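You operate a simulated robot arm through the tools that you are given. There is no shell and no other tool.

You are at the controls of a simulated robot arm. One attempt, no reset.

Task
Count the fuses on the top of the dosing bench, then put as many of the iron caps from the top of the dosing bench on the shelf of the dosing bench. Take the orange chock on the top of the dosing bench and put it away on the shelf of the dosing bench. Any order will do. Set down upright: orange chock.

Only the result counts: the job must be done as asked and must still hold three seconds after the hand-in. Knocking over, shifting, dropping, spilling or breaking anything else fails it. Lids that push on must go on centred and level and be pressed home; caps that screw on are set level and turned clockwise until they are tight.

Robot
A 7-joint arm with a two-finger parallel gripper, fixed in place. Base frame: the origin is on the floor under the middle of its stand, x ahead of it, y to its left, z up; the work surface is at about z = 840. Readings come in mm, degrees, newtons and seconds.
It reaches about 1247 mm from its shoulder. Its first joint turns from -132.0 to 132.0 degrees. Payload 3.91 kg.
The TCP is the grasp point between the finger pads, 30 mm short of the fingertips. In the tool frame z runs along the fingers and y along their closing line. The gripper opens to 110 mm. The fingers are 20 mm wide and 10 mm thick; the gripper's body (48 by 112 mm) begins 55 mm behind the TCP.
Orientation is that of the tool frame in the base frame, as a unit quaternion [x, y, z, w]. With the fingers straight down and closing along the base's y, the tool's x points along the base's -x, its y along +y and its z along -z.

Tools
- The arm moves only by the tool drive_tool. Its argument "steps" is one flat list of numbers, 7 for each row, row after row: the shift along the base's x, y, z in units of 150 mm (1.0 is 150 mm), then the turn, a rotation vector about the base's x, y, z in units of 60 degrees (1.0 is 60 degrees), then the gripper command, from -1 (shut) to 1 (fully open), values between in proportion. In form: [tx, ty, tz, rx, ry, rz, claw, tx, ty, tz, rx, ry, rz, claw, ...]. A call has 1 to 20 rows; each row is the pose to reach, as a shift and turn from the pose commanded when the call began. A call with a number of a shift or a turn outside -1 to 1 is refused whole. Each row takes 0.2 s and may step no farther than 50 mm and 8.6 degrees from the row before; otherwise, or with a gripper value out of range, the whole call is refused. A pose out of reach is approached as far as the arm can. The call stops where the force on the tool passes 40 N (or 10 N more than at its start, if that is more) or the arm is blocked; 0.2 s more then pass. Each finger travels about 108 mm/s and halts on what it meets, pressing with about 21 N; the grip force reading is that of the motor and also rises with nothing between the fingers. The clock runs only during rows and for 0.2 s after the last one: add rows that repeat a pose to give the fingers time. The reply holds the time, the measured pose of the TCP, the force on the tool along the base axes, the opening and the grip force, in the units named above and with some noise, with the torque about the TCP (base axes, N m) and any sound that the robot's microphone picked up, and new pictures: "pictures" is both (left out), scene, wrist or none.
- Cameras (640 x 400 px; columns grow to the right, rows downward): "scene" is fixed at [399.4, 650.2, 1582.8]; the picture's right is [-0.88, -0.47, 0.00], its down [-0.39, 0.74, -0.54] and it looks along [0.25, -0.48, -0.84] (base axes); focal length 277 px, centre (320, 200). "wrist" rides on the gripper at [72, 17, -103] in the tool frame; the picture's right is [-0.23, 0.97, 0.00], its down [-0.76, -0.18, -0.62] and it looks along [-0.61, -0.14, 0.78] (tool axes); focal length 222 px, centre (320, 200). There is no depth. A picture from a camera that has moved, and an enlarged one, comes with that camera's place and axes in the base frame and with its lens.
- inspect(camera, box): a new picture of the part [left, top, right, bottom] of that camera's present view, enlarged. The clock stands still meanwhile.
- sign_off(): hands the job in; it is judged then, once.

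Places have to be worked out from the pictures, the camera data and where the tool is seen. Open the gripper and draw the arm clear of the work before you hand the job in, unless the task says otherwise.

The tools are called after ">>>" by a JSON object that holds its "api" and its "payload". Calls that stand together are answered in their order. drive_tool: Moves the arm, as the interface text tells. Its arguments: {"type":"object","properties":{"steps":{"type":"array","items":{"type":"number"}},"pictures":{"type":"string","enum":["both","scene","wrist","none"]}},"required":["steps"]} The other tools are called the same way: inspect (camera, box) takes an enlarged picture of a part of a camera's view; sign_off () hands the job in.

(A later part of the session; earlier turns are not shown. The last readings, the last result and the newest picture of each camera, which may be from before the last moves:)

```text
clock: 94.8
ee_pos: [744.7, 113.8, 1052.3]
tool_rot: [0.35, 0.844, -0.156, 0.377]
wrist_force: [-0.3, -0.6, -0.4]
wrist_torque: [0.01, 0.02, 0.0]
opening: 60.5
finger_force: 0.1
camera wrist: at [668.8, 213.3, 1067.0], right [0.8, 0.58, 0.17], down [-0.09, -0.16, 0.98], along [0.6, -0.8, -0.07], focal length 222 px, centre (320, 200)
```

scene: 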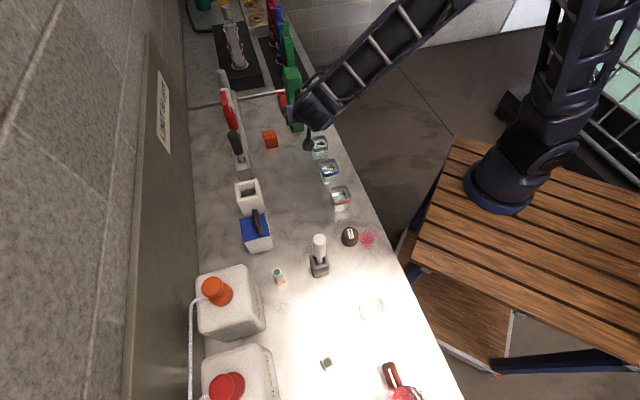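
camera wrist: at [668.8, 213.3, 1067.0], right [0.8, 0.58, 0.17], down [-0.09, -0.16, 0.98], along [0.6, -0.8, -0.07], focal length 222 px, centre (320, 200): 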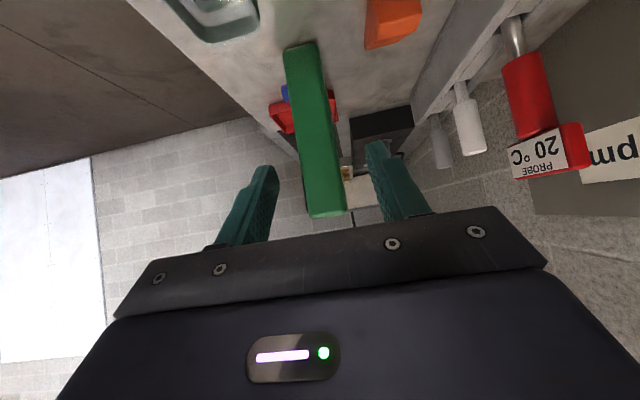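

Tilt is 48° toward +s with closing along n. Move to pre-grasp 120 mm back along the tool axis from the chock.

>>> {"api": "drive_tool", "payload": {"steps": [0.1, 0.08, -0.06, 0, 0, 0, 0.1, 0.22, 0.16, -0.16, 0, 0, 0, 0.1, 0.34, 0.22, -0.3, 0, 0, 0, 0.1, 0.44, 0.27, -0.45, 0, 0, 0, 0.1, 0.52, 0.3, -0.58, 0, 0, 0, 0.1, 0.548, 0.314, -0.66, 0, 0, 0, 0.1, 0.548, 0.314, -0.66, 0, 0, 0, 0.1], "pictures": "both"}}

>>> {"api": "inspect", "payload": {"camera": "wrist", "box": [160, 0, 480, 200]}}

>>> {"api": "inspect", "payload": {"camera": "scene", "box": [220, 60, 380, 180]}}

```text
clock: 96.4
ee_pos: [827.4, 156.5, 952.8]
tool_rot: [0.351, 0.843, -0.157, 0.376]
wrist_force: [0.2, -0.7, -0.8]
wrist_torque: [-0.01, 0.01, 0.05]
opening: 60.6
finger_force: 0.0
camera wrist: at [751.3, 257.2, 968.8], right [0.8, 0.58, 0.17], down [-0.09, -0.16, 0.98], along [0.6, -0.8, -0.07], focal length 222 px, centre (320, 200)
```

scene: 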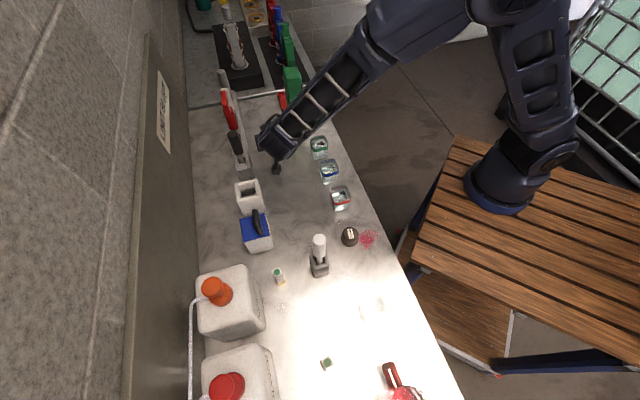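
wrist: 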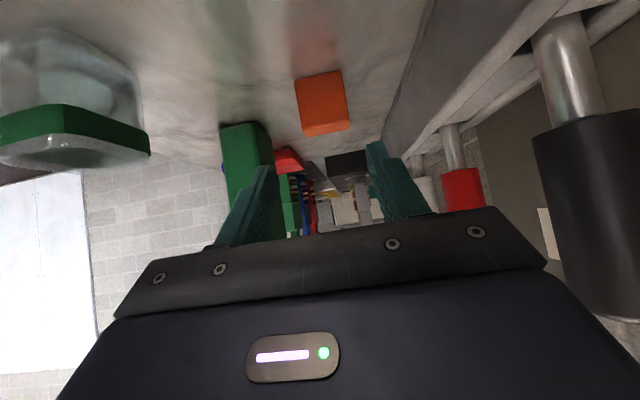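

```text
2.00 times, centred on (320, 100) of wrist
camera zoom: at [751.3, 257.2, 968.8], right [0.8, 0.58, 0.17], down [-0.09, -0.16, 0.98], along [0.6, -0.8, -0.07], focal length 444 px, centre (320, 400)
```

zoom: 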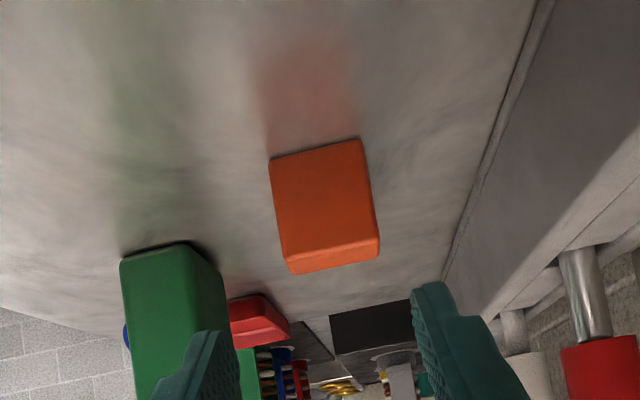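

```text
3.33 times, centred on (300, 120) of scene
camera zoom: at [399.4, 650.2, 1582.8], right [-0.88, -0.47, 0.0], down [-0.39, 0.74, -0.54], along [0.25, -0.48, -0.84], focal length 924 px, centre (387, 467)
```

zoom: 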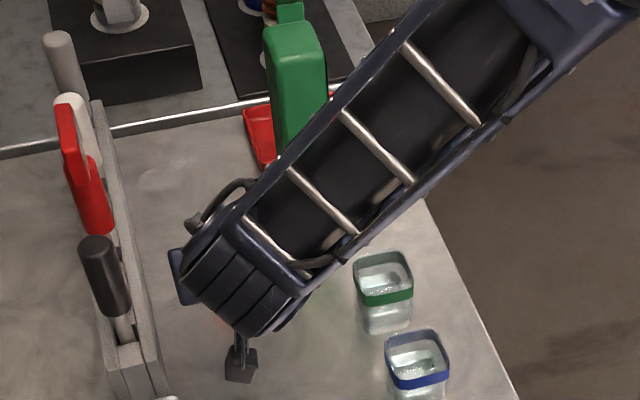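

Chock measured: n centre ≈700.5, tall end at s≈546. Open a bit more and approach along the axis, stopping ~40 mm short to check.

>>> {"api": "drive_tool", "payload": {"steps": [0.06, -0.04, -0.07, 0, 0, 0, 0.2, 0.13, -0.1, -0.14, 0, 0, 0, 0.2, 0.2, -0.17, -0.23, 0, 0, 0, 0.2, 0.29, -0.25, -0.34, 0, 0, 0, 0.2, 0.302, -0.257, -0.355, 0, 0, 0, 0.2, 0.302, -0.257, -0.355, 0, 0, 0, 0.2], "pictures": "both"}}

>>> {"api": "inspect", "payload": {"camera": "wrist", "box": [160, 0, 480, 200]}}

```text
clock: 97.8
ee_pos: [872.2, 120.1, 900.0]
tool_rot: [0.351, 0.844, -0.157, 0.376]
wrist_force: [-0.1, -0.2, -0.1]
wrist_torque: [0.0, -0.01, 0.05]
opening: 66.1
finger_force: 0.0
camera wrist: at [796.8, 221.4, 915.5], right [0.8, 0.58, 0.17], down [-0.09, -0.16, 0.98], along [0.6, -0.8, -0.07], focal length 222 px, centre (320, 200)
```

scene: 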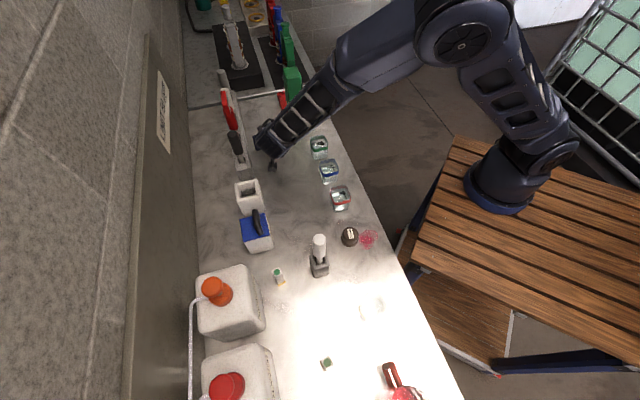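
wrist: 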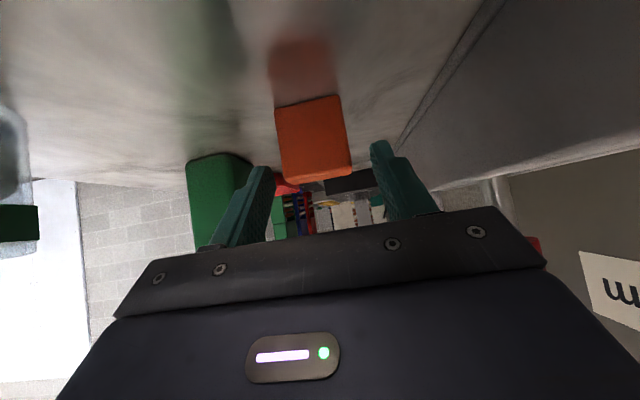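

```text
2.00 times, centred on (320, 100) of wrist
camera zoom: at [796.8, 221.4, 915.5], right [0.8, 0.58, 0.17], down [-0.09, -0.16, 0.98], along [0.6, -0.8, -0.07], focal length 444 px, centre (320, 400)
```

zoom: 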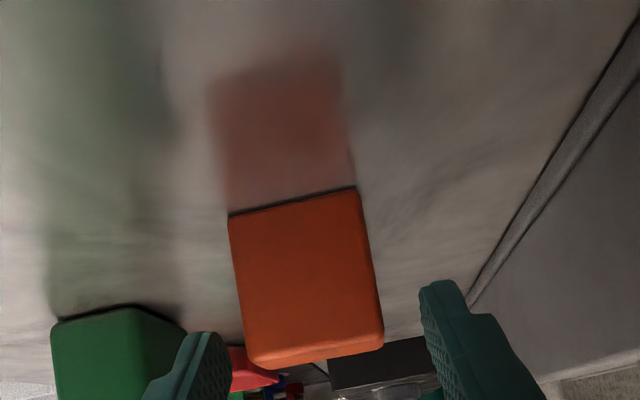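

Centre at n≈701, slight −3° yaw. Final approach with a small yaw correction.

>>> {"api": "drive_tool", "payload": {"steps": [0.04, -0.042, -0.045, 0, 0, -0.02, 0.2, 0.08, -0.084, -0.09, 0, 0, -0.04, 0.2, 0.115, -0.12, -0.135, 0, 0, -0.05, 0.2, 0.14, -0.146, -0.165, 0, 0, -0.05, 0.2, 0.151, -0.157, -0.178, 0, 0, -0.05, 0.2, 0.151, -0.157, -0.178, 0, 0, -0.05, 0.2], "pictures": "both"}}

>>> {"api": "inspect", "payload": {"camera": "wrist", "box": [160, 40, 480, 240]}}

>>> {"api": "inspect", "payload": {"camera": "scene", "box": [220, 80, 340, 200]}}

```text
clock: 99.2
ee_pos: [895.4, 96.1, 871.1]
tool_rot: [0.372, 0.835, -0.165, 0.371]
wrist_force: [-0.5, 0.0, -0.9]
wrist_torque: [0.01, -0.04, 0.04]
opening: 66.2
finger_force: 0.0
camera wrist: at [824.8, 200.3, 887.0], right [0.83, 0.54, 0.17], down [-0.1, -0.15, 0.98], along [0.55, -0.83, -0.07], focal length 222 px, centre (320, 200)
```

scene: 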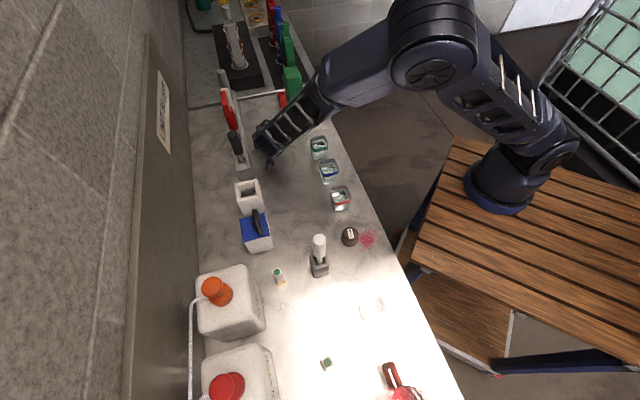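
wrist: 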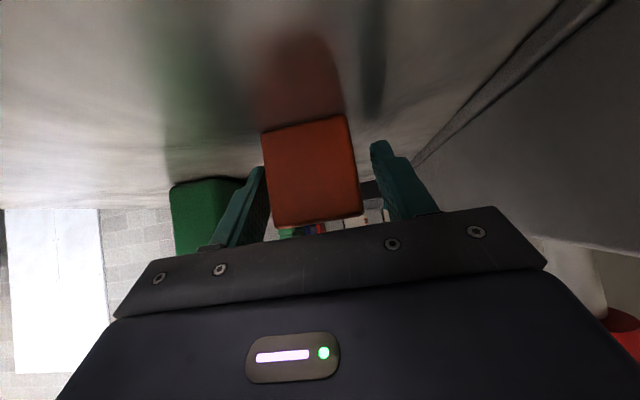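

```text
2.00 times, centred on (320, 140) of wrist
camera zoom: at [824.8, 200.3, 887.0], right [0.83, 0.54, 0.17], down [-0.1, -0.15, 0.98], along [0.55, -0.83, -0.07], focal length 444 px, centre (320, 320)
```

zoom: 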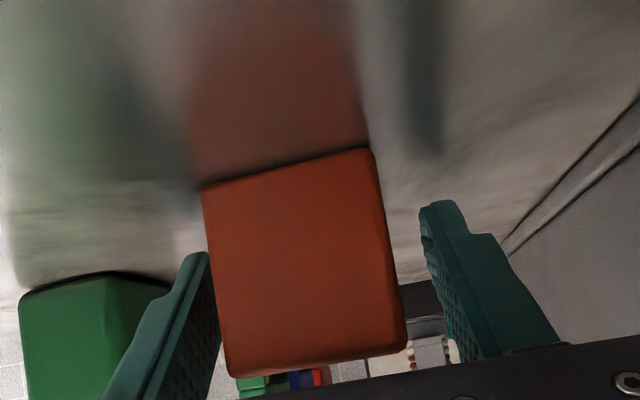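

```text
3.33 times, centred on (280, 140) of scene
camera zoom: at [399.4, 650.2, 1582.8], right [-0.88, -0.47, 0.0], down [-0.39, 0.74, -0.54], along [0.25, -0.48, -0.84], focal length 924 px, centre (453, 400)
```

zoom: 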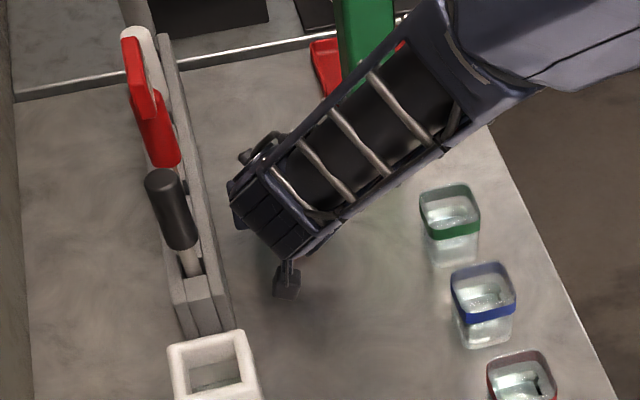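

Chock is centred between the fingers (n 679–723 vs TCP 701). Close the gripper.

>>> {"api": "drive_tool", "payload": {"steps": [0, 0, 0, 0, 0, 0, 0, 0, 0, 0, 0, 0, 0, -0.1, 0, 0, 0, 0, 0, 0, -0.2, 0, 0, 0, 0, 0, 0, -0.4, 0, 0, 0, 0, 0, 0, -1, 0, 0, 0, 0, 0, 0, -1], "pictures": "wrist"}}

```text
clock: 100.6
ee_pos: [894.6, 96.9, 872.6]
tool_rot: [0.372, 0.834, -0.166, 0.371]
wrist_force: [0.0, 0.2, 2.5]
wrist_torque: [0.05, -0.05, -0.04]
opening: 44.7
finger_force: 20.5
camera wrist: at [824.8, 200.2, 887.2], right [0.83, 0.54, 0.17], down [-0.1, -0.15, 0.98], along [0.55, -0.83, -0.07], focal length 222 px, centre (320, 200)
```

wrist: 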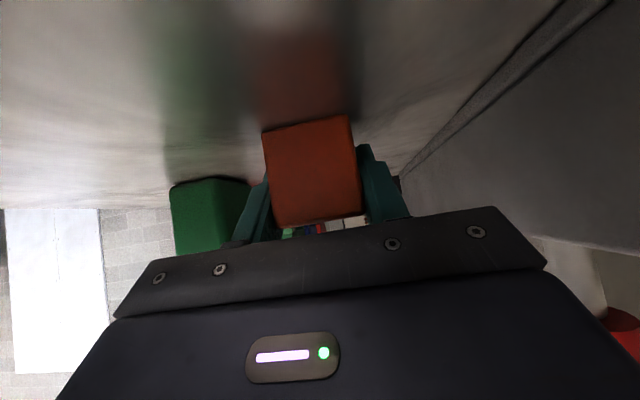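

Gripped at 44.7 mm. Lift slowly and check.

>>> {"api": "drive_tool", "payload": {"steps": [0, 0, 0.01, 0, 0, 0, -1, 0, 0, 0.025, 0, 0, 0, -1, 0, 0, 0.045, 0, 0, 0, -1, 0, 0, 0.07, 0, 0, 0, -1, 0, 0, 0.1, 0, 0, 0, -1, 0, 0, 0.1, 0, 0, 0, -1], "pictures": "both"}}

>>> {"api": "inspect", "payload": {"camera": "wrist", "box": [160, 40, 480, 240]}}

```text
clock: 102.0
ee_pos: [895.2, 96.1, 887.9]
tool_rot: [0.372, 0.834, -0.166, 0.372]
wrist_force: [-0.2, 0.1, -0.6]
wrist_torque: [0.01, 0.02, -0.01]
opening: 44.9
finger_force: 21.5
camera wrist: at [825.1, 200.8, 903.2], right [0.83, 0.54, 0.17], down [-0.1, -0.15, 0.98], along [0.55, -0.83, -0.07], focal length 222 px, centre (320, 200)
```

scene: 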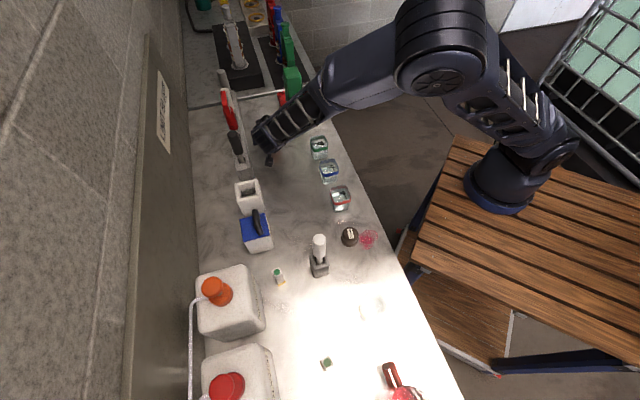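
wrist: 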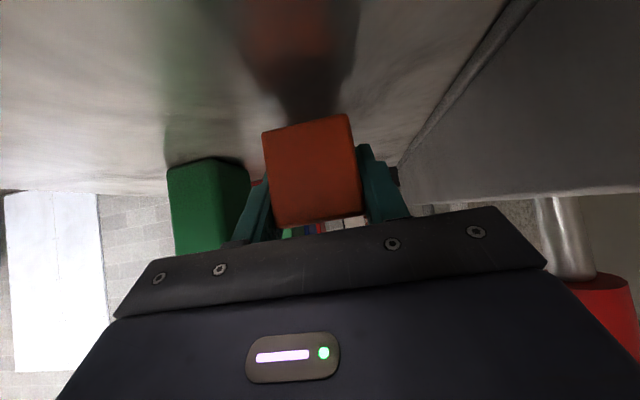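

```text
2.00 times, centred on (320, 140) of wrist
camera zoom: at [825.1, 200.8, 903.2], right [0.83, 0.54, 0.17], down [-0.1, -0.15, 0.98], along [0.55, -0.83, -0.07], focal length 444 px, centre (320, 320)
```

zoom: 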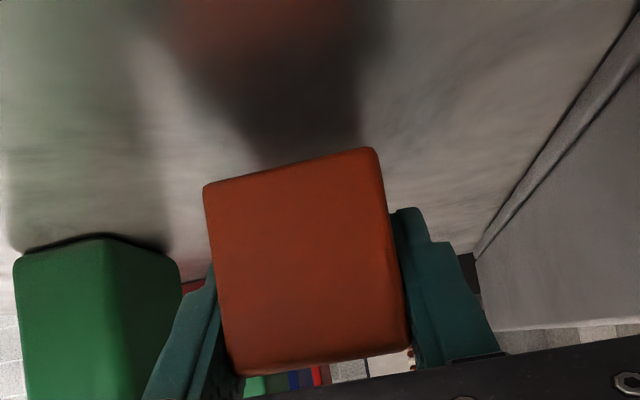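

Chock held firmly. Lift, then back away along −s (clear of the meter), then toward the front.

>>> {"api": "drive_tool", "payload": {"steps": [0, 0, 0.1, 0, 0, 0, -1, 0, 0, 0.25, 0, 0, 0, -1, 0, 0, 0.42, 0, 0, 0, -1, 0, 0, 0.6, 0, 0, 0, -1, 0, 0, 0.78, 0, 0, 0, -1, 0, 0, 0.95, 0, 0, 0, -1], "pictures": "none"}}

>>> {"api": "drive_tool", "payload": {"steps": [-0.05, 0.05, 0, 0, 0, 0, -1, -0.15, 0.15, 0, 0, 0, 0, -1, -0.28, 0.28, 0, 0, 0, 0, -1, -0.41, 0.41, 0, 0, 0, 0, -1, -0.53, 0.53, 0, 0, 0, 0, -1, -0.62, 0.62, 0, 0, 0, 0, -1], "pictures": "both"}}

```text
clock: 103.4
ee_pos: [896.6, 95.5, 1030.2]
tool_rot: [0.371, 0.834, -0.166, 0.372]
wrist_force: [-1.3, 0.0, -1.1]
wrist_torque: [-0.05, 0.03, -0.06]
opening: 44.8
finger_force: 20.7
```

```text
clock: 104.8
ee_pos: [799.8, 185.8, 1029.0]
tool_rot: [0.374, 0.834, -0.166, 0.371]
wrist_force: [0.0, -0.5, -0.4]
wrist_torque: [0.02, 0.0, -0.01]
opening: 44.7
finger_force: 21.0
camera wrist: at [729.6, 291.8, 1045.4], right [0.83, 0.54, 0.17], down [-0.1, -0.15, 0.98], along [0.55, -0.83, -0.07], focal length 222 px, centre (320, 200)
```

scene: 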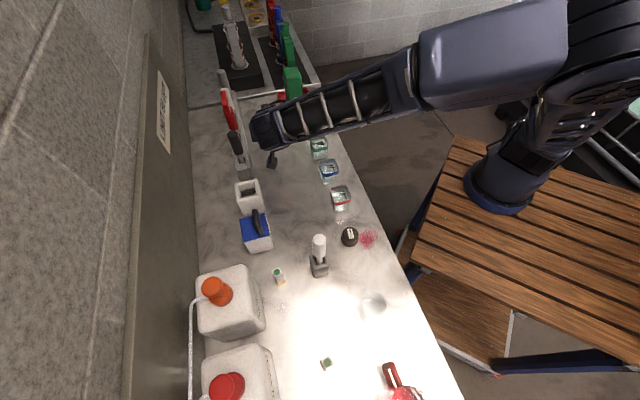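
wrist: 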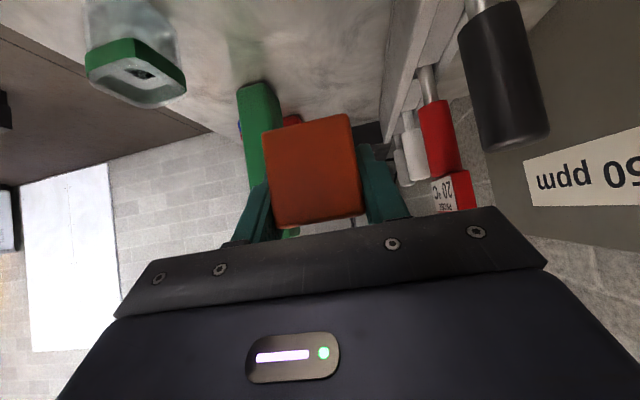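

Still held. Move toward the front over the clear middle.

>>> {"api": "drive_tool", "payload": {"steps": [-0.06, -0.06, 0.02, 0, 0, 0, -1, -0.18, -0.18, 0.05, 0, 0, 0, -1, -0.33, -0.33, 0.1, 0, 0, 0, -1, -0.48, -0.48, 0.15, 0, 0, 0, -1, -0.63, -0.63, 0.18, 0, 0, 0, -1, -0.78, -0.78, 0.2, 0, 0, 0, -1, -0.9, -0.9, 0.2, 0, 0, 0, -1], "pictures": "none"}}

>>> {"api": "drive_tool", "payload": {"steps": [0.02, -0.04, 0, 0, 0, 0.12, -1, 0.04, -0.08, 0, 0, 0, 0.25, -1, 0.06, -0.13, 0, 0, 0, 0.38, -1, 0.08, -0.18, 0, 0, 0, 0.51, -1, 0.09, -0.23, 0, 0, 0, 0.64, -1, 0.1, -0.28, 0, 0, 0, 0.775, -1], "pictures": "both"}}

```text
clock: 106.4
ee_pos: [666.6, 51.8, 1059.0]
tool_rot: [0.372, 0.834, -0.166, 0.372]
wrist_force: [0.0, -0.4, -1.2]
wrist_torque: [0.03, -0.02, -0.04]
opening: 44.7
finger_force: 20.8
```

```text
clock: 107.8
ee_pos: [683.8, 13.1, 1059.7]
tool_rot: [0.012, 0.913, -0.006, 0.407]
wrist_force: [-1.1, 0.7, -0.7]
wrist_torque: [0.0, 0.02, -0.02]
opening: 44.7
finger_force: 21.3
camera wrist: at [558.4, 32.6, 1075.6], right [0.18, 0.97, 0.17], down [0.04, -0.18, 0.98], along [0.98, -0.17, -0.07], focal length 222 px, centre (320, 200)
```

scene: 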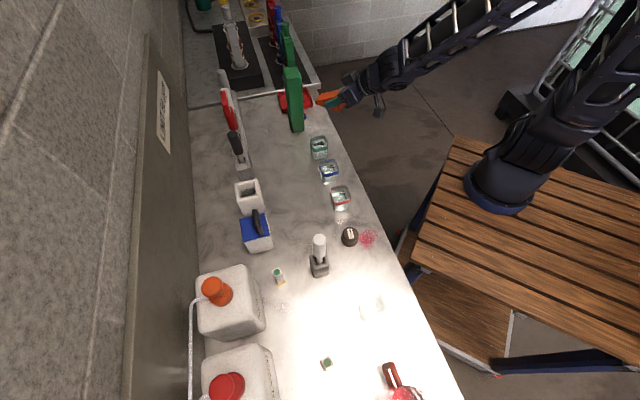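
wrist: 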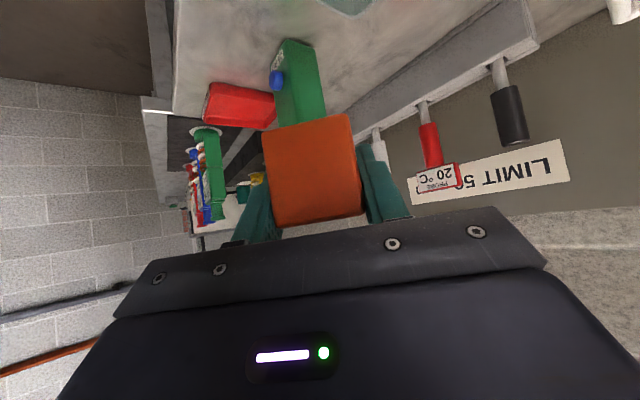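

Half-way rotated; continue another 46.6° so the lean points straight into the bench (n direction), drifting toward the front.

>>> {"api": "drive_tool", "payload": {"steps": [0, -0.06, 0, 0, 0, 0.13, -1, 0, -0.12, 0, 0, 0, 0.26, -1, 0, -0.2, 0, 0, 0, 0.39, -1, 0, -0.28, 0, 0, 0, 0.52, -1, 0, -0.36, 0, 0, 0, 0.65, -1, 0, -0.44, 0, 0, 0, 0.777, -1, 0, -0.5, 0, 0, 0, 0.777, -1], "pictures": "both"}}

```text
clock: 109.4
ee_pos: [682.9, -62.9, 1058.9]
tool_rot: [-0.35, 0.844, 0.156, 0.376]
wrist_force: [0.4, 0.6, -0.9]
wrist_torque: [-0.01, 0.01, -0.02]
opening: 44.8
finger_force: 21.0
camera wrist: at [583.0, -139.7, 1075.0], right [-0.58, 0.8, 0.17], down [0.16, -0.09, 0.98], along [0.8, 0.6, -0.07], focal length 222 px, centre (320, 200)
```

scene: 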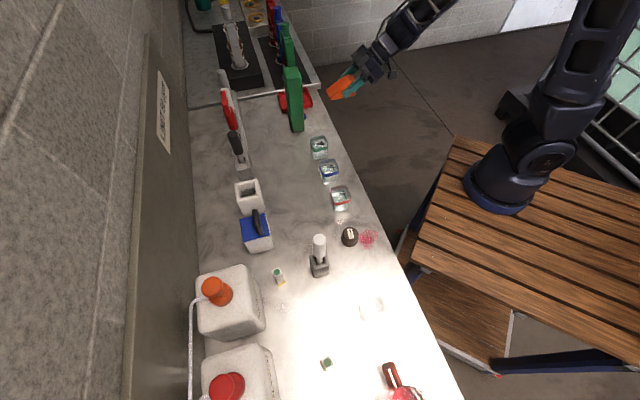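
wrist: 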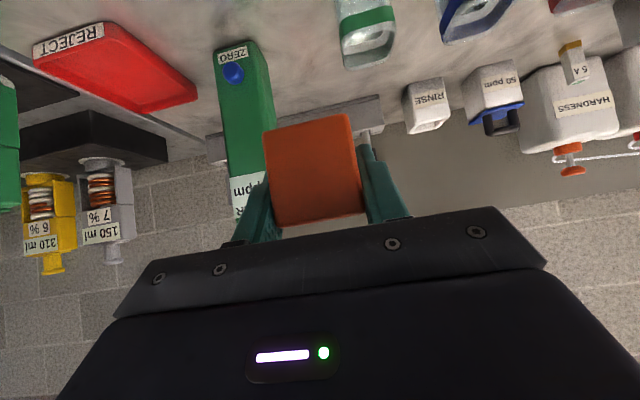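

Orientation is now lean-n 48°, chock held level. Move out in front of the bench and descend.

>>> {"api": "drive_tool", "payload": {"steps": [-0.03, -0.08, 0, 0, 0, 0, -1, -0.08, -0.22, 0, 0, 0, 0, -1, -0.13, -0.4, 0, 0, 0, 0, -1, -0.17, -0.58, -0.02, 0, 0, 0, -1, -0.19, -0.74, -0.06, 0, 0, 0, -1, -0.2, -0.88, -0.15, 0, 0, 0, -1, -0.2, -0.88, -0.3, 0, 0, 0, -1, -0.2, -0.88, -0.48, 0, 0, 0, -1], "pictures": "both"}}

```text
clock: 111.2
ee_pos: [652.2, -197.2, 989.4]
tool_rot: [-0.349, 0.844, 0.155, 0.376]
wrist_force: [-0.3, 0.0, -1.7]
wrist_torque: [-0.02, 0.0, -0.02]
opening: 44.7
finger_force: 21.0
camera wrist: at [551.4, -274.1, 1004.6], right [-0.58, 0.8, 0.17], down [0.16, -0.09, 0.98], along [0.8, 0.6, -0.07], focal length 222 px, centre (320, 200)
```

scene: 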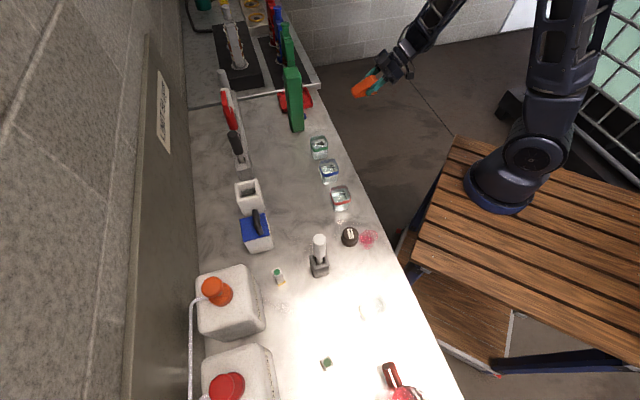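
wrist: 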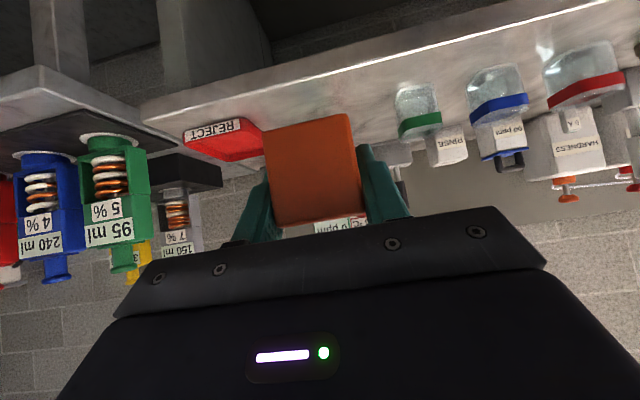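

>>> {"api": "drive_tool", "payload": {"steps": [0, 0, -0.15, 0, 0, 0, -1, 0, 0, -0.34, 0, 0, 0, -1, 0, 0, -0.54, 0, 0, 0, -1, 0, 0, -0.74, 0, 0, 0, -1, 0, 0, -0.92, 0, 0, 0, -1, 0, 0, -1, 0, 0, 0, -1], "pictures": "none"}}

>>> {"api": "drive_tool", "payload": {"steps": [0, 0, -0.15, 0, 0, 0, -1, 0, 0, -0.34, 0, 0, 0, -1, 0, 0, -0.54, 0, 0, 0, -1, 0, 0, -0.74, 0, 0, 0, -1, 0, 0, -0.92, 0, 0, 0, -1, 0, 0, -1, 0, 0, 0, -1], "pictures": "none"}}

>>> {"api": "drive_tool", "payload": {"steps": [0, 0, -0.15, 0, 0, 0, -1, 0, 0, -0.34, 0, 0, 0, -1, 0, 0, -0.54, 0, 0, 0, -1, 0, 0, -0.74, 0, 0, 0, -1, 0, 0, -0.92, 0, 0, 0, -1, 0, 0, -1, 0, 0, 0, -1], "pictures": "both"}}

>>> {"api": "inspect", "payload": {"camera": "wrist", "box": [160, 0, 560, 250]}}

```text
clock: 112.6
ee_pos: [652.8, -196.4, 837.7]
tool_rot: [-0.35, 0.844, 0.156, 0.376]
wrist_force: [0.0, -0.8, -0.6]
wrist_torque: [-0.03, 0.05, 0.02]
opening: 44.8
finger_force: 21.1
```

```text
clock: 114.0
ee_pos: [652.1, -197.2, 685.1]
tool_rot: [-0.349, 0.844, 0.154, 0.376]
wrist_force: [-0.3, -0.3, -1.1]
wrist_torque: [0.0, 0.03, 0.01]
opening: 44.9
finger_force: 20.9
```

```text
clock: 115.4
ee_pos: [652.3, -195.1, 538.1]
tool_rot: [-0.349, 0.844, 0.155, 0.376]
wrist_force: [0.4, 0.1, -1.1]
wrist_torque: [0.0, 0.05, -0.01]
opening: 44.9
finger_force: 21.4
camera wrist: at [552.1, -271.7, 554.2], right [-0.58, 0.8, 0.17], down [0.16, -0.09, 0.98], along [0.8, 0.6, -0.07], focal length 222 px, centre (320, 200)
```

scene: 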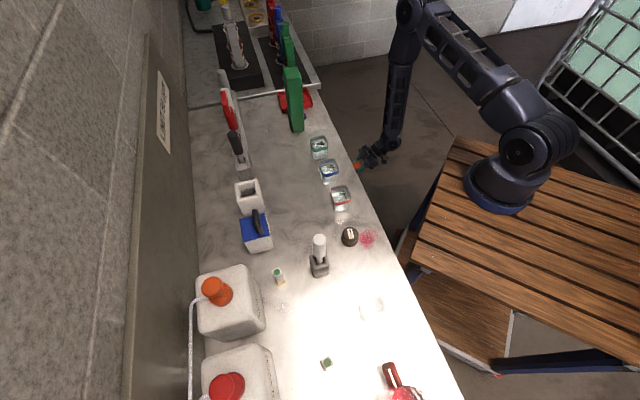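
wrist: 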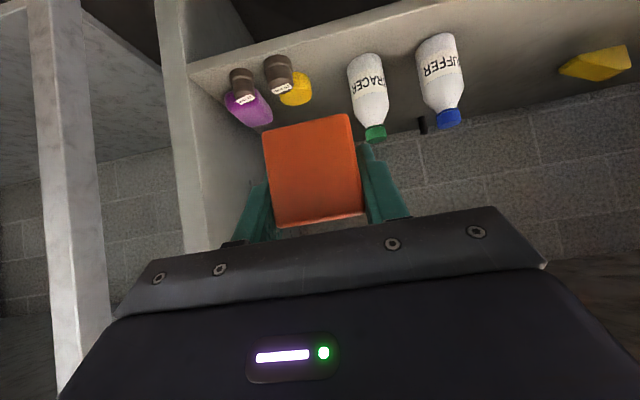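

```text
1.60 times, centred on (360, 125) of wrist
camera zoom: at [552.1, -271.7, 554.2], right [-0.58, 0.8, 0.17], down [0.16, -0.09, 0.98], along [0.8, 0.6, -0.07], focal length 355 px, centre (256, 320)
```

zoom: 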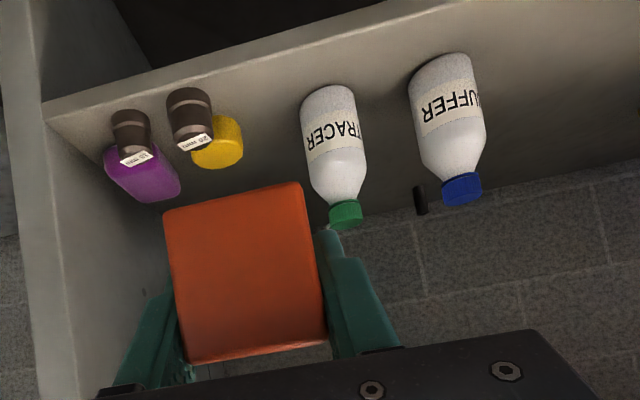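

Clear view: gap between TRACER (s≤550) and the yellow item (s≥615) fits the 45 mm wide chock at s≈582.5. Move to the pre-place position.

>>> {"api": "drive_tool", "payload": {"steps": [0.03, 0.05, -0.12, 0, 0, 0, -1, 0.08, 0.12, -0.28, 0, 0, 0, -1, 0.14, 0.21, -0.46, 0, 0, 0, -1, 0.2, 0.31, -0.64, 0, 0, 0, -1, 0.25, 0.39, -0.77, 0, 0, 0, -1, 0.283, 0.44, -0.82, 0, 0, 0, -1, 0.283, 0.44, -0.82, 0, 0, 0, -1], "pictures": "both"}}

>>> {"api": "inspect", "payload": {"camera": "wrist", "box": [160, 0, 480, 200]}}

>>> {"api": "inspect", "payload": {"camera": "scene", "box": [310, 10, 450, 190]}}

```text
clock: 117.0
ee_pos: [695.1, -129.8, 416.8]
tool_rot: [-0.349, 0.844, 0.154, 0.376]
wrist_force: [0.1, -0.9, -1.1]
wrist_torque: [-0.02, 0.0, 0.02]
opening: 44.7
finger_force: 21.1
camera wrist: at [595.2, -206.3, 432.1], right [-0.58, 0.8, 0.17], down [0.16, -0.09, 0.98], along [0.8, 0.6, -0.07], focal length 222 px, centre (320, 200)
```

scene: 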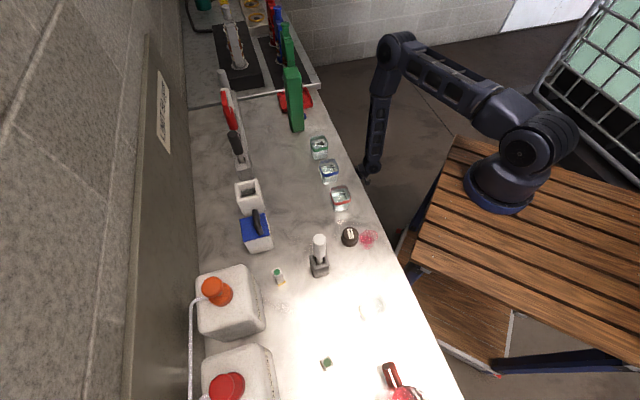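
wrist: 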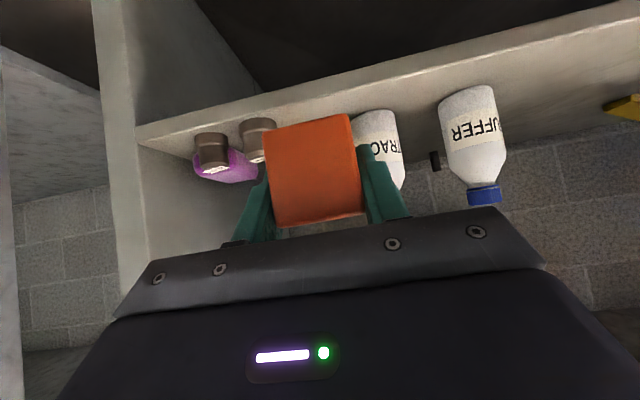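

```text
2.00 times, centred on (320, 100) of wrist
camera zoom: at [595.2, -206.3, 432.1], right [-0.58, 0.8, 0.17], down [0.16, -0.09, 0.98], along [0.8, 0.6, -0.07], focal length 444 px, centre (320, 400)
```

zoom: 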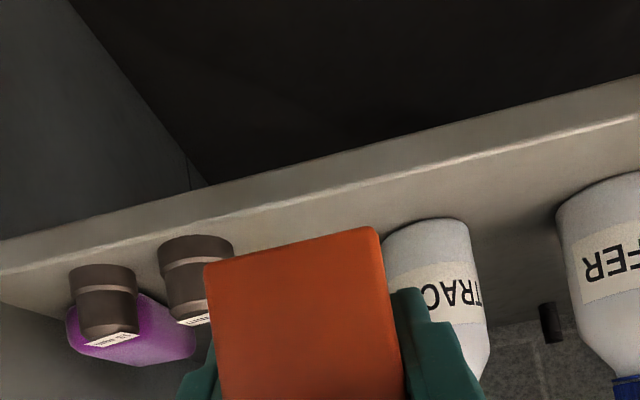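

```text
2.22 times, centred on (380, 100) of scene
camera zoom: at [399.4, 650.2, 1582.8], right [-0.88, -0.47, 0.0], down [-0.39, 0.74, -0.54], along [0.25, -0.48, -0.84], focal length 616 px, centre (187, 422)
```

zoom: 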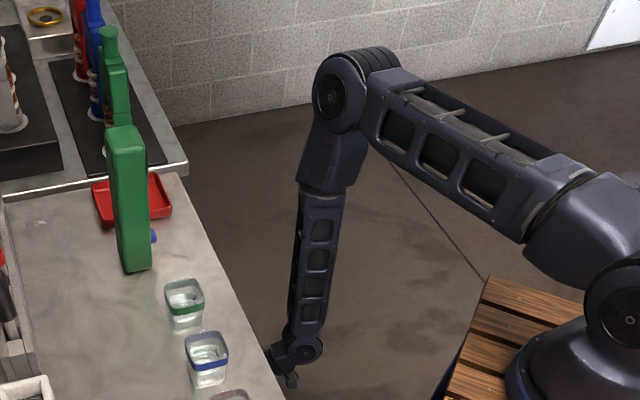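

Level and aligned with the gap. Move in over the shelf.

>>> {"api": "drive_tool", "payload": {"steps": [0.04, 0.04, -0.01, 0, 0, 0, -1, 0.11, 0.11, -0.03, 0, 0, 0, -1, 0.2, 0.2, -0.06, 0, 0, 0, -1, 0.3, 0.303, -0.1, 0, 0, 0, -1, 0.39, 0.395, -0.13, 0, 0, 0, -1, 0.45, 0.455, -0.147, 0, 0, 0, -1, 0.479, 0.486, -0.147, 0, 0, 0, -1, 0.479, 0.486, -0.147, 0, 0, 0, -1], "pictures": "both"}}

>>> {"api": "inspect", "payload": {"camera": "scene", "box": [310, 10, 450, 190]}}

>>> {"api": "inspect", "payload": {"camera": "wrist", "box": [160, 40, 480, 240]}}

```text
clock: 118.8
ee_pos: [766.1, -55.8, 395.1]
tool_rot: [-0.35, 0.844, 0.157, 0.376]
wrist_force: [-0.8, 0.3, -2.1]
wrist_torque: [-0.05, -0.02, 0.0]
opening: 44.7
finger_force: 21.0
camera wrist: at [666.3, -133.2, 409.9], right [-0.58, 0.8, 0.17], down [0.16, -0.09, 0.98], along [0.8, 0.6, -0.07], focal length 222 px, centre (320, 200)
```

scene: 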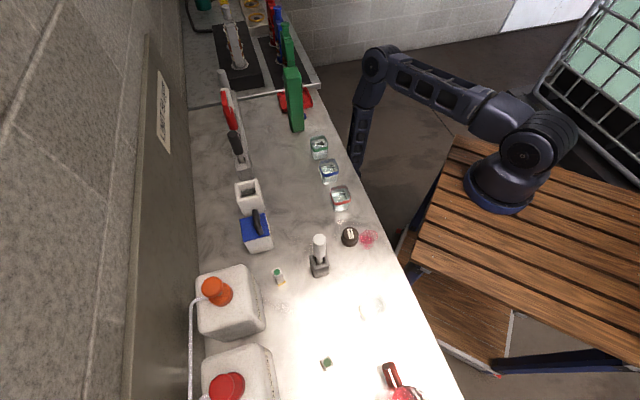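
wrist: 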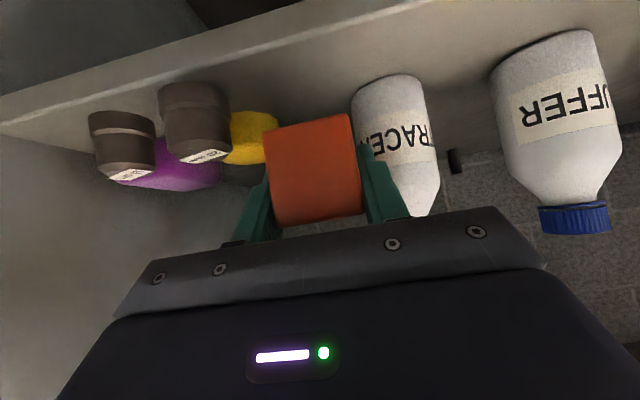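

```text
2.22 times, centred on (380, 100) of scene
camera zoom: at [399.4, 650.2, 1582.8], right [-0.88, -0.47, 0.0], down [-0.39, 0.74, -0.54], along [0.25, -0.48, -0.84], focal length 616 px, centre (187, 422)
```

zoom: 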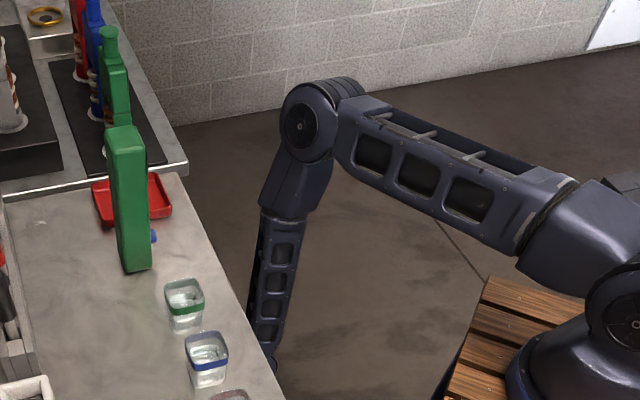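

```text
2.00 times, centred on (320, 140) of wrist
camera zoom: at [666.3, -133.2, 409.9], right [-0.58, 0.8, 0.17], down [0.16, -0.09, 0.98], along [0.8, 0.6, -0.07], focal length 444 px, centre (320, 320)
```

zoom: 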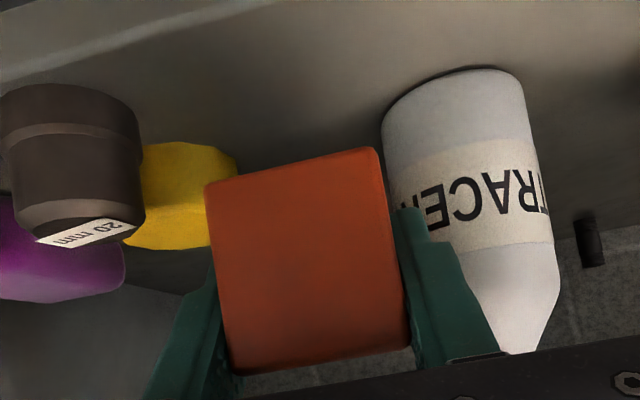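

TRACER edge s≈552, yellow edge s≈616; shift 2.5 mm right to centre, and lower close to the shelf.

>>> {"api": "drive_tool", "payload": {"steps": [0.006, -0.006, -0.04, 0, 0, 0, -1, 0.012, -0.012, -0.09, 0, 0, 0, -1, 0.012, -0.012, -0.14, 0, 0, 0, -1, 0.012, -0.012, -0.19, 0, 0, 0, -1, 0.012, -0.012, -0.225, 0, 0, 0, -1, 0.012, -0.012, -0.24, 0, 0, 0, -1, 0.012, -0.012, -0.24, 0, 0, 0, -1], "pictures": "both"}}

>>> {"api": "inspect", "payload": {"camera": "wrist", "box": [160, 40, 480, 240]}}

```text
clock: 120.4
ee_pos: [769.0, -58.3, 357.5]
tool_rot: [-0.35, 0.844, 0.155, 0.375]
wrist_force: [0.0, -0.1, -0.6]
wrist_torque: [0.0, 0.02, 0.02]
opening: 45.0
finger_force: 21.3
camera wrist: at [669.3, -134.9, 372.7], right [-0.58, 0.8, 0.17], down [0.16, -0.09, 0.98], along [0.8, 0.6, -0.07], focal length 222 px, centre (320, 200)
```

scene: 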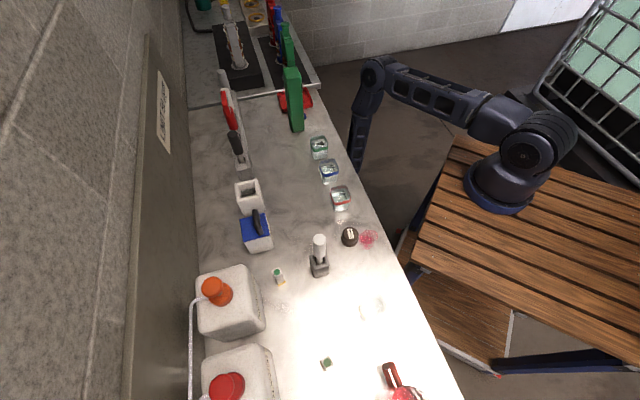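
wrist: 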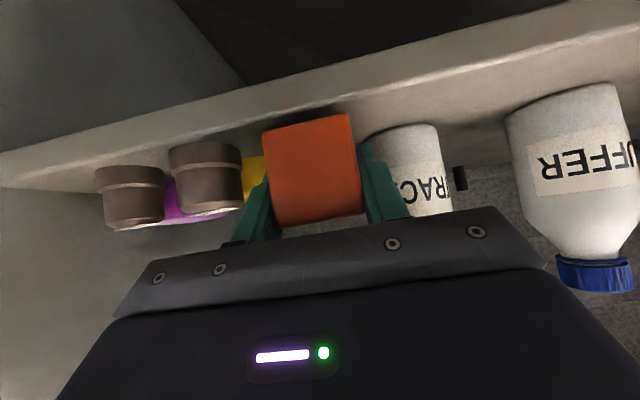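

```text
2.00 times, centred on (320, 140) of wrist
camera zoom: at [669.3, -134.9, 372.7], right [-0.58, 0.8, 0.17], down [0.16, -0.09, 0.98], along [0.8, 0.6, -0.07], focal length 444 px, centre (320, 320)
```

zoom: 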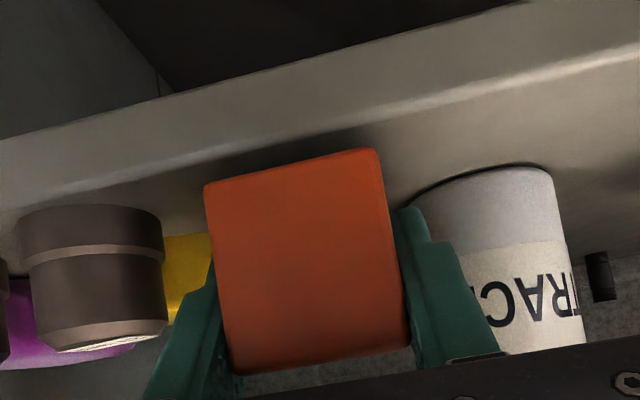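

>>> {"api": "drive_tool", "payload": {"steps": [0, 0, -0.01, 0, 0, 0, -1, 0, 0, -0.02, 0, 0, 0, -1, 0, 0, -0.02, 0, 0, 0, -1], "pictures": "none"}}

```text
clock: 121.2
ee_pos: [769.5, -58.6, 355.8]
tool_rot: [-0.349, 0.845, 0.154, 0.376]
wrist_force: [0.7, 0.9, -0.9]
wrist_torque: [-0.04, 0.02, 0.01]
opening: 44.9
finger_force: 21.1
```

>>> {"api": "drive_tool", "payload": {"steps": [0, 0, -0.008, 0, 0, 0, -1, 0, 0, -0.016, 0, 0, 0, -1, 0, 0, -0.016, 0, 0, 0, -1], "pictures": "none"}}

```text
clock: 122.0
ee_pos: [769.0, -57.7, 354.0]
tool_rot: [-0.35, 0.844, 0.156, 0.376]
wrist_force: [-1.4, -0.7, 0.9]
wrist_torque: [0.13, -0.03, 0.07]
opening: 44.9
finger_force: 21.3
```

Contact is just starting. One more small step down.

>>> {"api": "drive_tool", "payload": {"steps": [0, 0, -0.006, 0, 0, 0, -1, 0, 0, -0.01, 0, 0, 0, -1, 0, 0, -0.01, 0, 0, 0, -1], "pictures": "wrist"}}

```text
clock: 122.8
ee_pos: [769.0, -56.5, 350.2]
tool_rot: [-0.349, 0.843, 0.156, 0.377]
wrist_force: [-6.3, -7.2, 24.1]
wrist_torque: [-0.06, 0.24, 0.02]
opening: 44.7
finger_force: 21.1
camera wrist: at [669.0, -134.3, 366.9], right [-0.58, 0.8, 0.17], down [0.16, -0.09, 0.98], along [0.8, 0.6, -0.07], focal length 222 px, centre (320, 200)
```

wrist: 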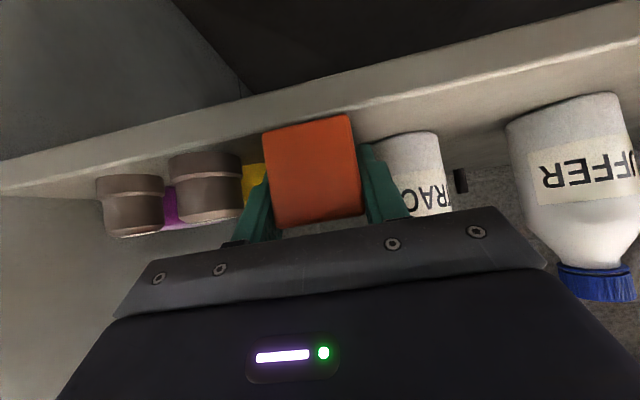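

Solid contact (24 N). Relieve ~1.5 mm, then open gently to ~53 mm.

>>> {"api": "drive_tool", "payload": {"steps": [0, 0, 0.008, 0, 0, 0, -1, 0, 0, 0.01, 0, 0, 0, -1, 0, 0, 0.01, 0, 0, 0, -0.18, 0, 0, 0.01, 0, 0, 0, -0.15, 0, 0, 0.01, 0, 0, 0, -0.1, 0, 0, 0.01, 0, 0, 0, -0.04, 0, 0, 0.01, 0, 0, 0, -0.04], "pictures": "wrist"}}

>>> {"api": "inspect", "payload": {"camera": "wrist", "box": [160, 40, 480, 240]}}

```text
clock: 124.4
ee_pos: [770.3, -58.4, 352.5]
tool_rot: [-0.349, 0.844, 0.155, 0.376]
wrist_force: [0.0, -0.7, 0.3]
wrist_torque: [0.05, -0.01, 0.02]
opening: 53.0
finger_force: 0.1
camera wrist: at [668.5, -135.0, 367.6], right [-0.58, 0.8, 0.17], down [0.16, -0.09, 0.98], along [0.8, 0.6, -0.07], focal length 222 px, centre (320, 200)
```

wrist: 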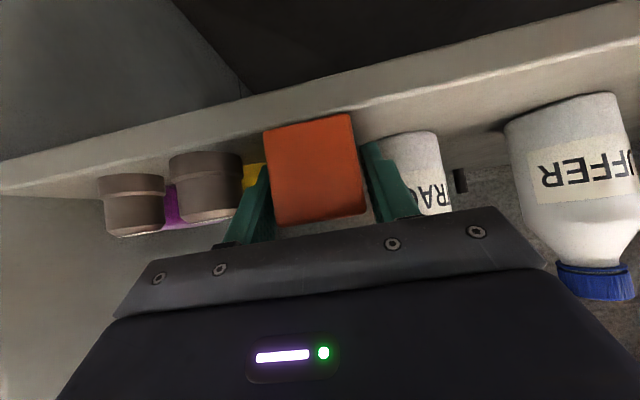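

```text
2.00 times, centred on (320, 140) of wrist
camera zoom: at [668.5, -135.0, 367.6], right [-0.58, 0.8, 0.17], down [0.16, -0.09, 0.98], along [0.8, 0.6, -0.07], focal length 444 px, centre (320, 320)
```

zoom: 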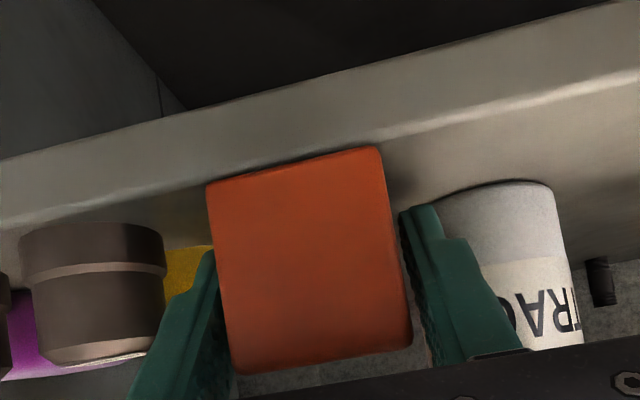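

Chock stands on the shelf, released. Retract straight back along the tool axis.

>>> {"api": "drive_tool", "payload": {"steps": [-0.018, -0.018, 0.022, 0, 0, 0, -0.04, -0.055, -0.055, 0.07, 0, 0, 0, -0.04, -0.11, -0.11, 0.14, 0, 0, 0, -0.04, -0.19, -0.19, 0.24, 0, 0, 0, -0.04, -0.29, -0.29, 0.36, 0, 0, 0, -0.04, -0.4, -0.4, 0.48, 0, 0, 0, -0.04, -0.53, -0.53, 0.56, 0, 0, 0, -0.04, -0.67, -0.67, 0.62, 0, 0, 0, -0.04, -0.82, -0.82, 0.68, 0, 0, 0, -0.04], "pictures": "both"}}

>>> {"api": "inspect", "payload": {"camera": "wrist", "box": [160, 0, 480, 200]}}

```text
clock: 126.4
ee_pos: [646.7, -182.2, 454.2]
tool_rot: [-0.35, 0.844, 0.155, 0.376]
wrist_force: [-0.3, 0.4, 0.6]
wrist_torque: [-0.01, 0.0, -0.01]
opening: 52.9
finger_force: 0.1
camera wrist: at [546.3, -258.8, 470.7], right [-0.58, 0.8, 0.17], down [0.16, -0.09, 0.98], along [0.8, 0.6, -0.07], focal length 222 px, centre (320, 200)
```

scene: 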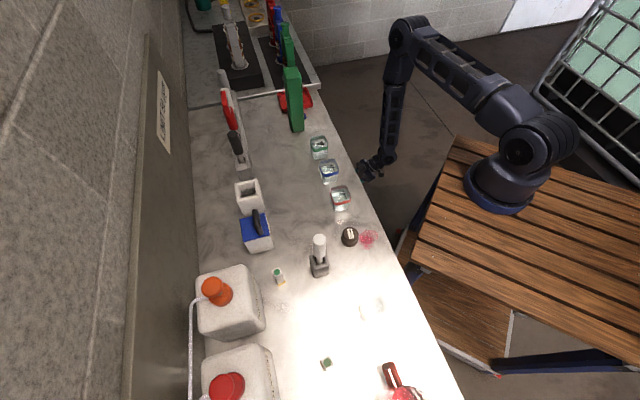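
wrist: 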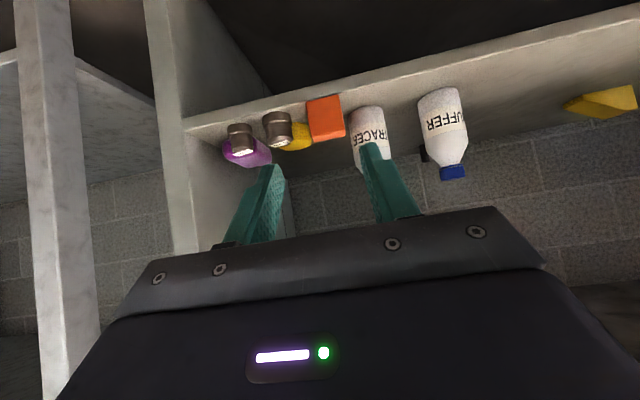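

```text
2.00 times, centred on (320, 100) of wrist
camera zoom: at [546.3, -258.8, 470.7], right [-0.58, 0.8, 0.17], down [0.16, -0.09, 0.98], along [0.8, 0.6, -0.07], focal length 444 px, centre (320, 400)
```

zoom: 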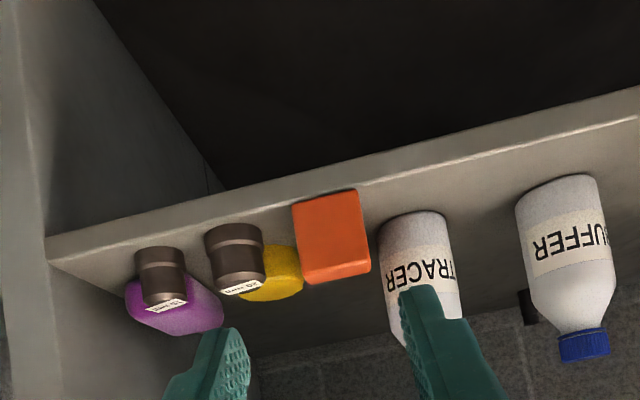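

All three objects are on the shelf. Zoom in to verify the chock's margin from the front edge and stability.

>>> {"api": "inspect", "payload": {"camera": "wrist", "box": [210, 70, 370, 170]}}

```text
4.00 times, centred on (290, 120) of wrist
camera zoom: at [546.3, -258.8, 470.7], right [-0.58, 0.8, 0.17], down [0.16, -0.09, 0.98], along [0.8, 0.6, -0.07], focal length 888 px, centre (440, 520)
```

zoom: 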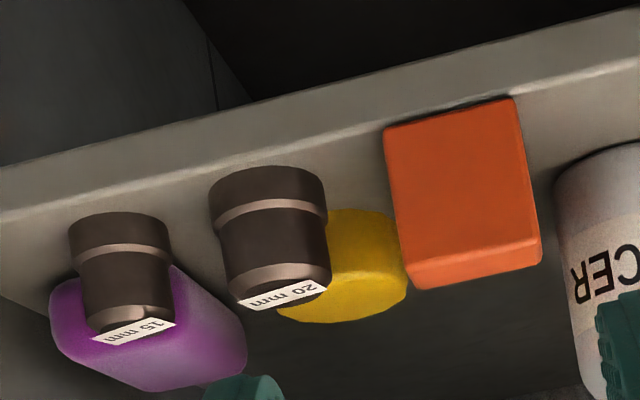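

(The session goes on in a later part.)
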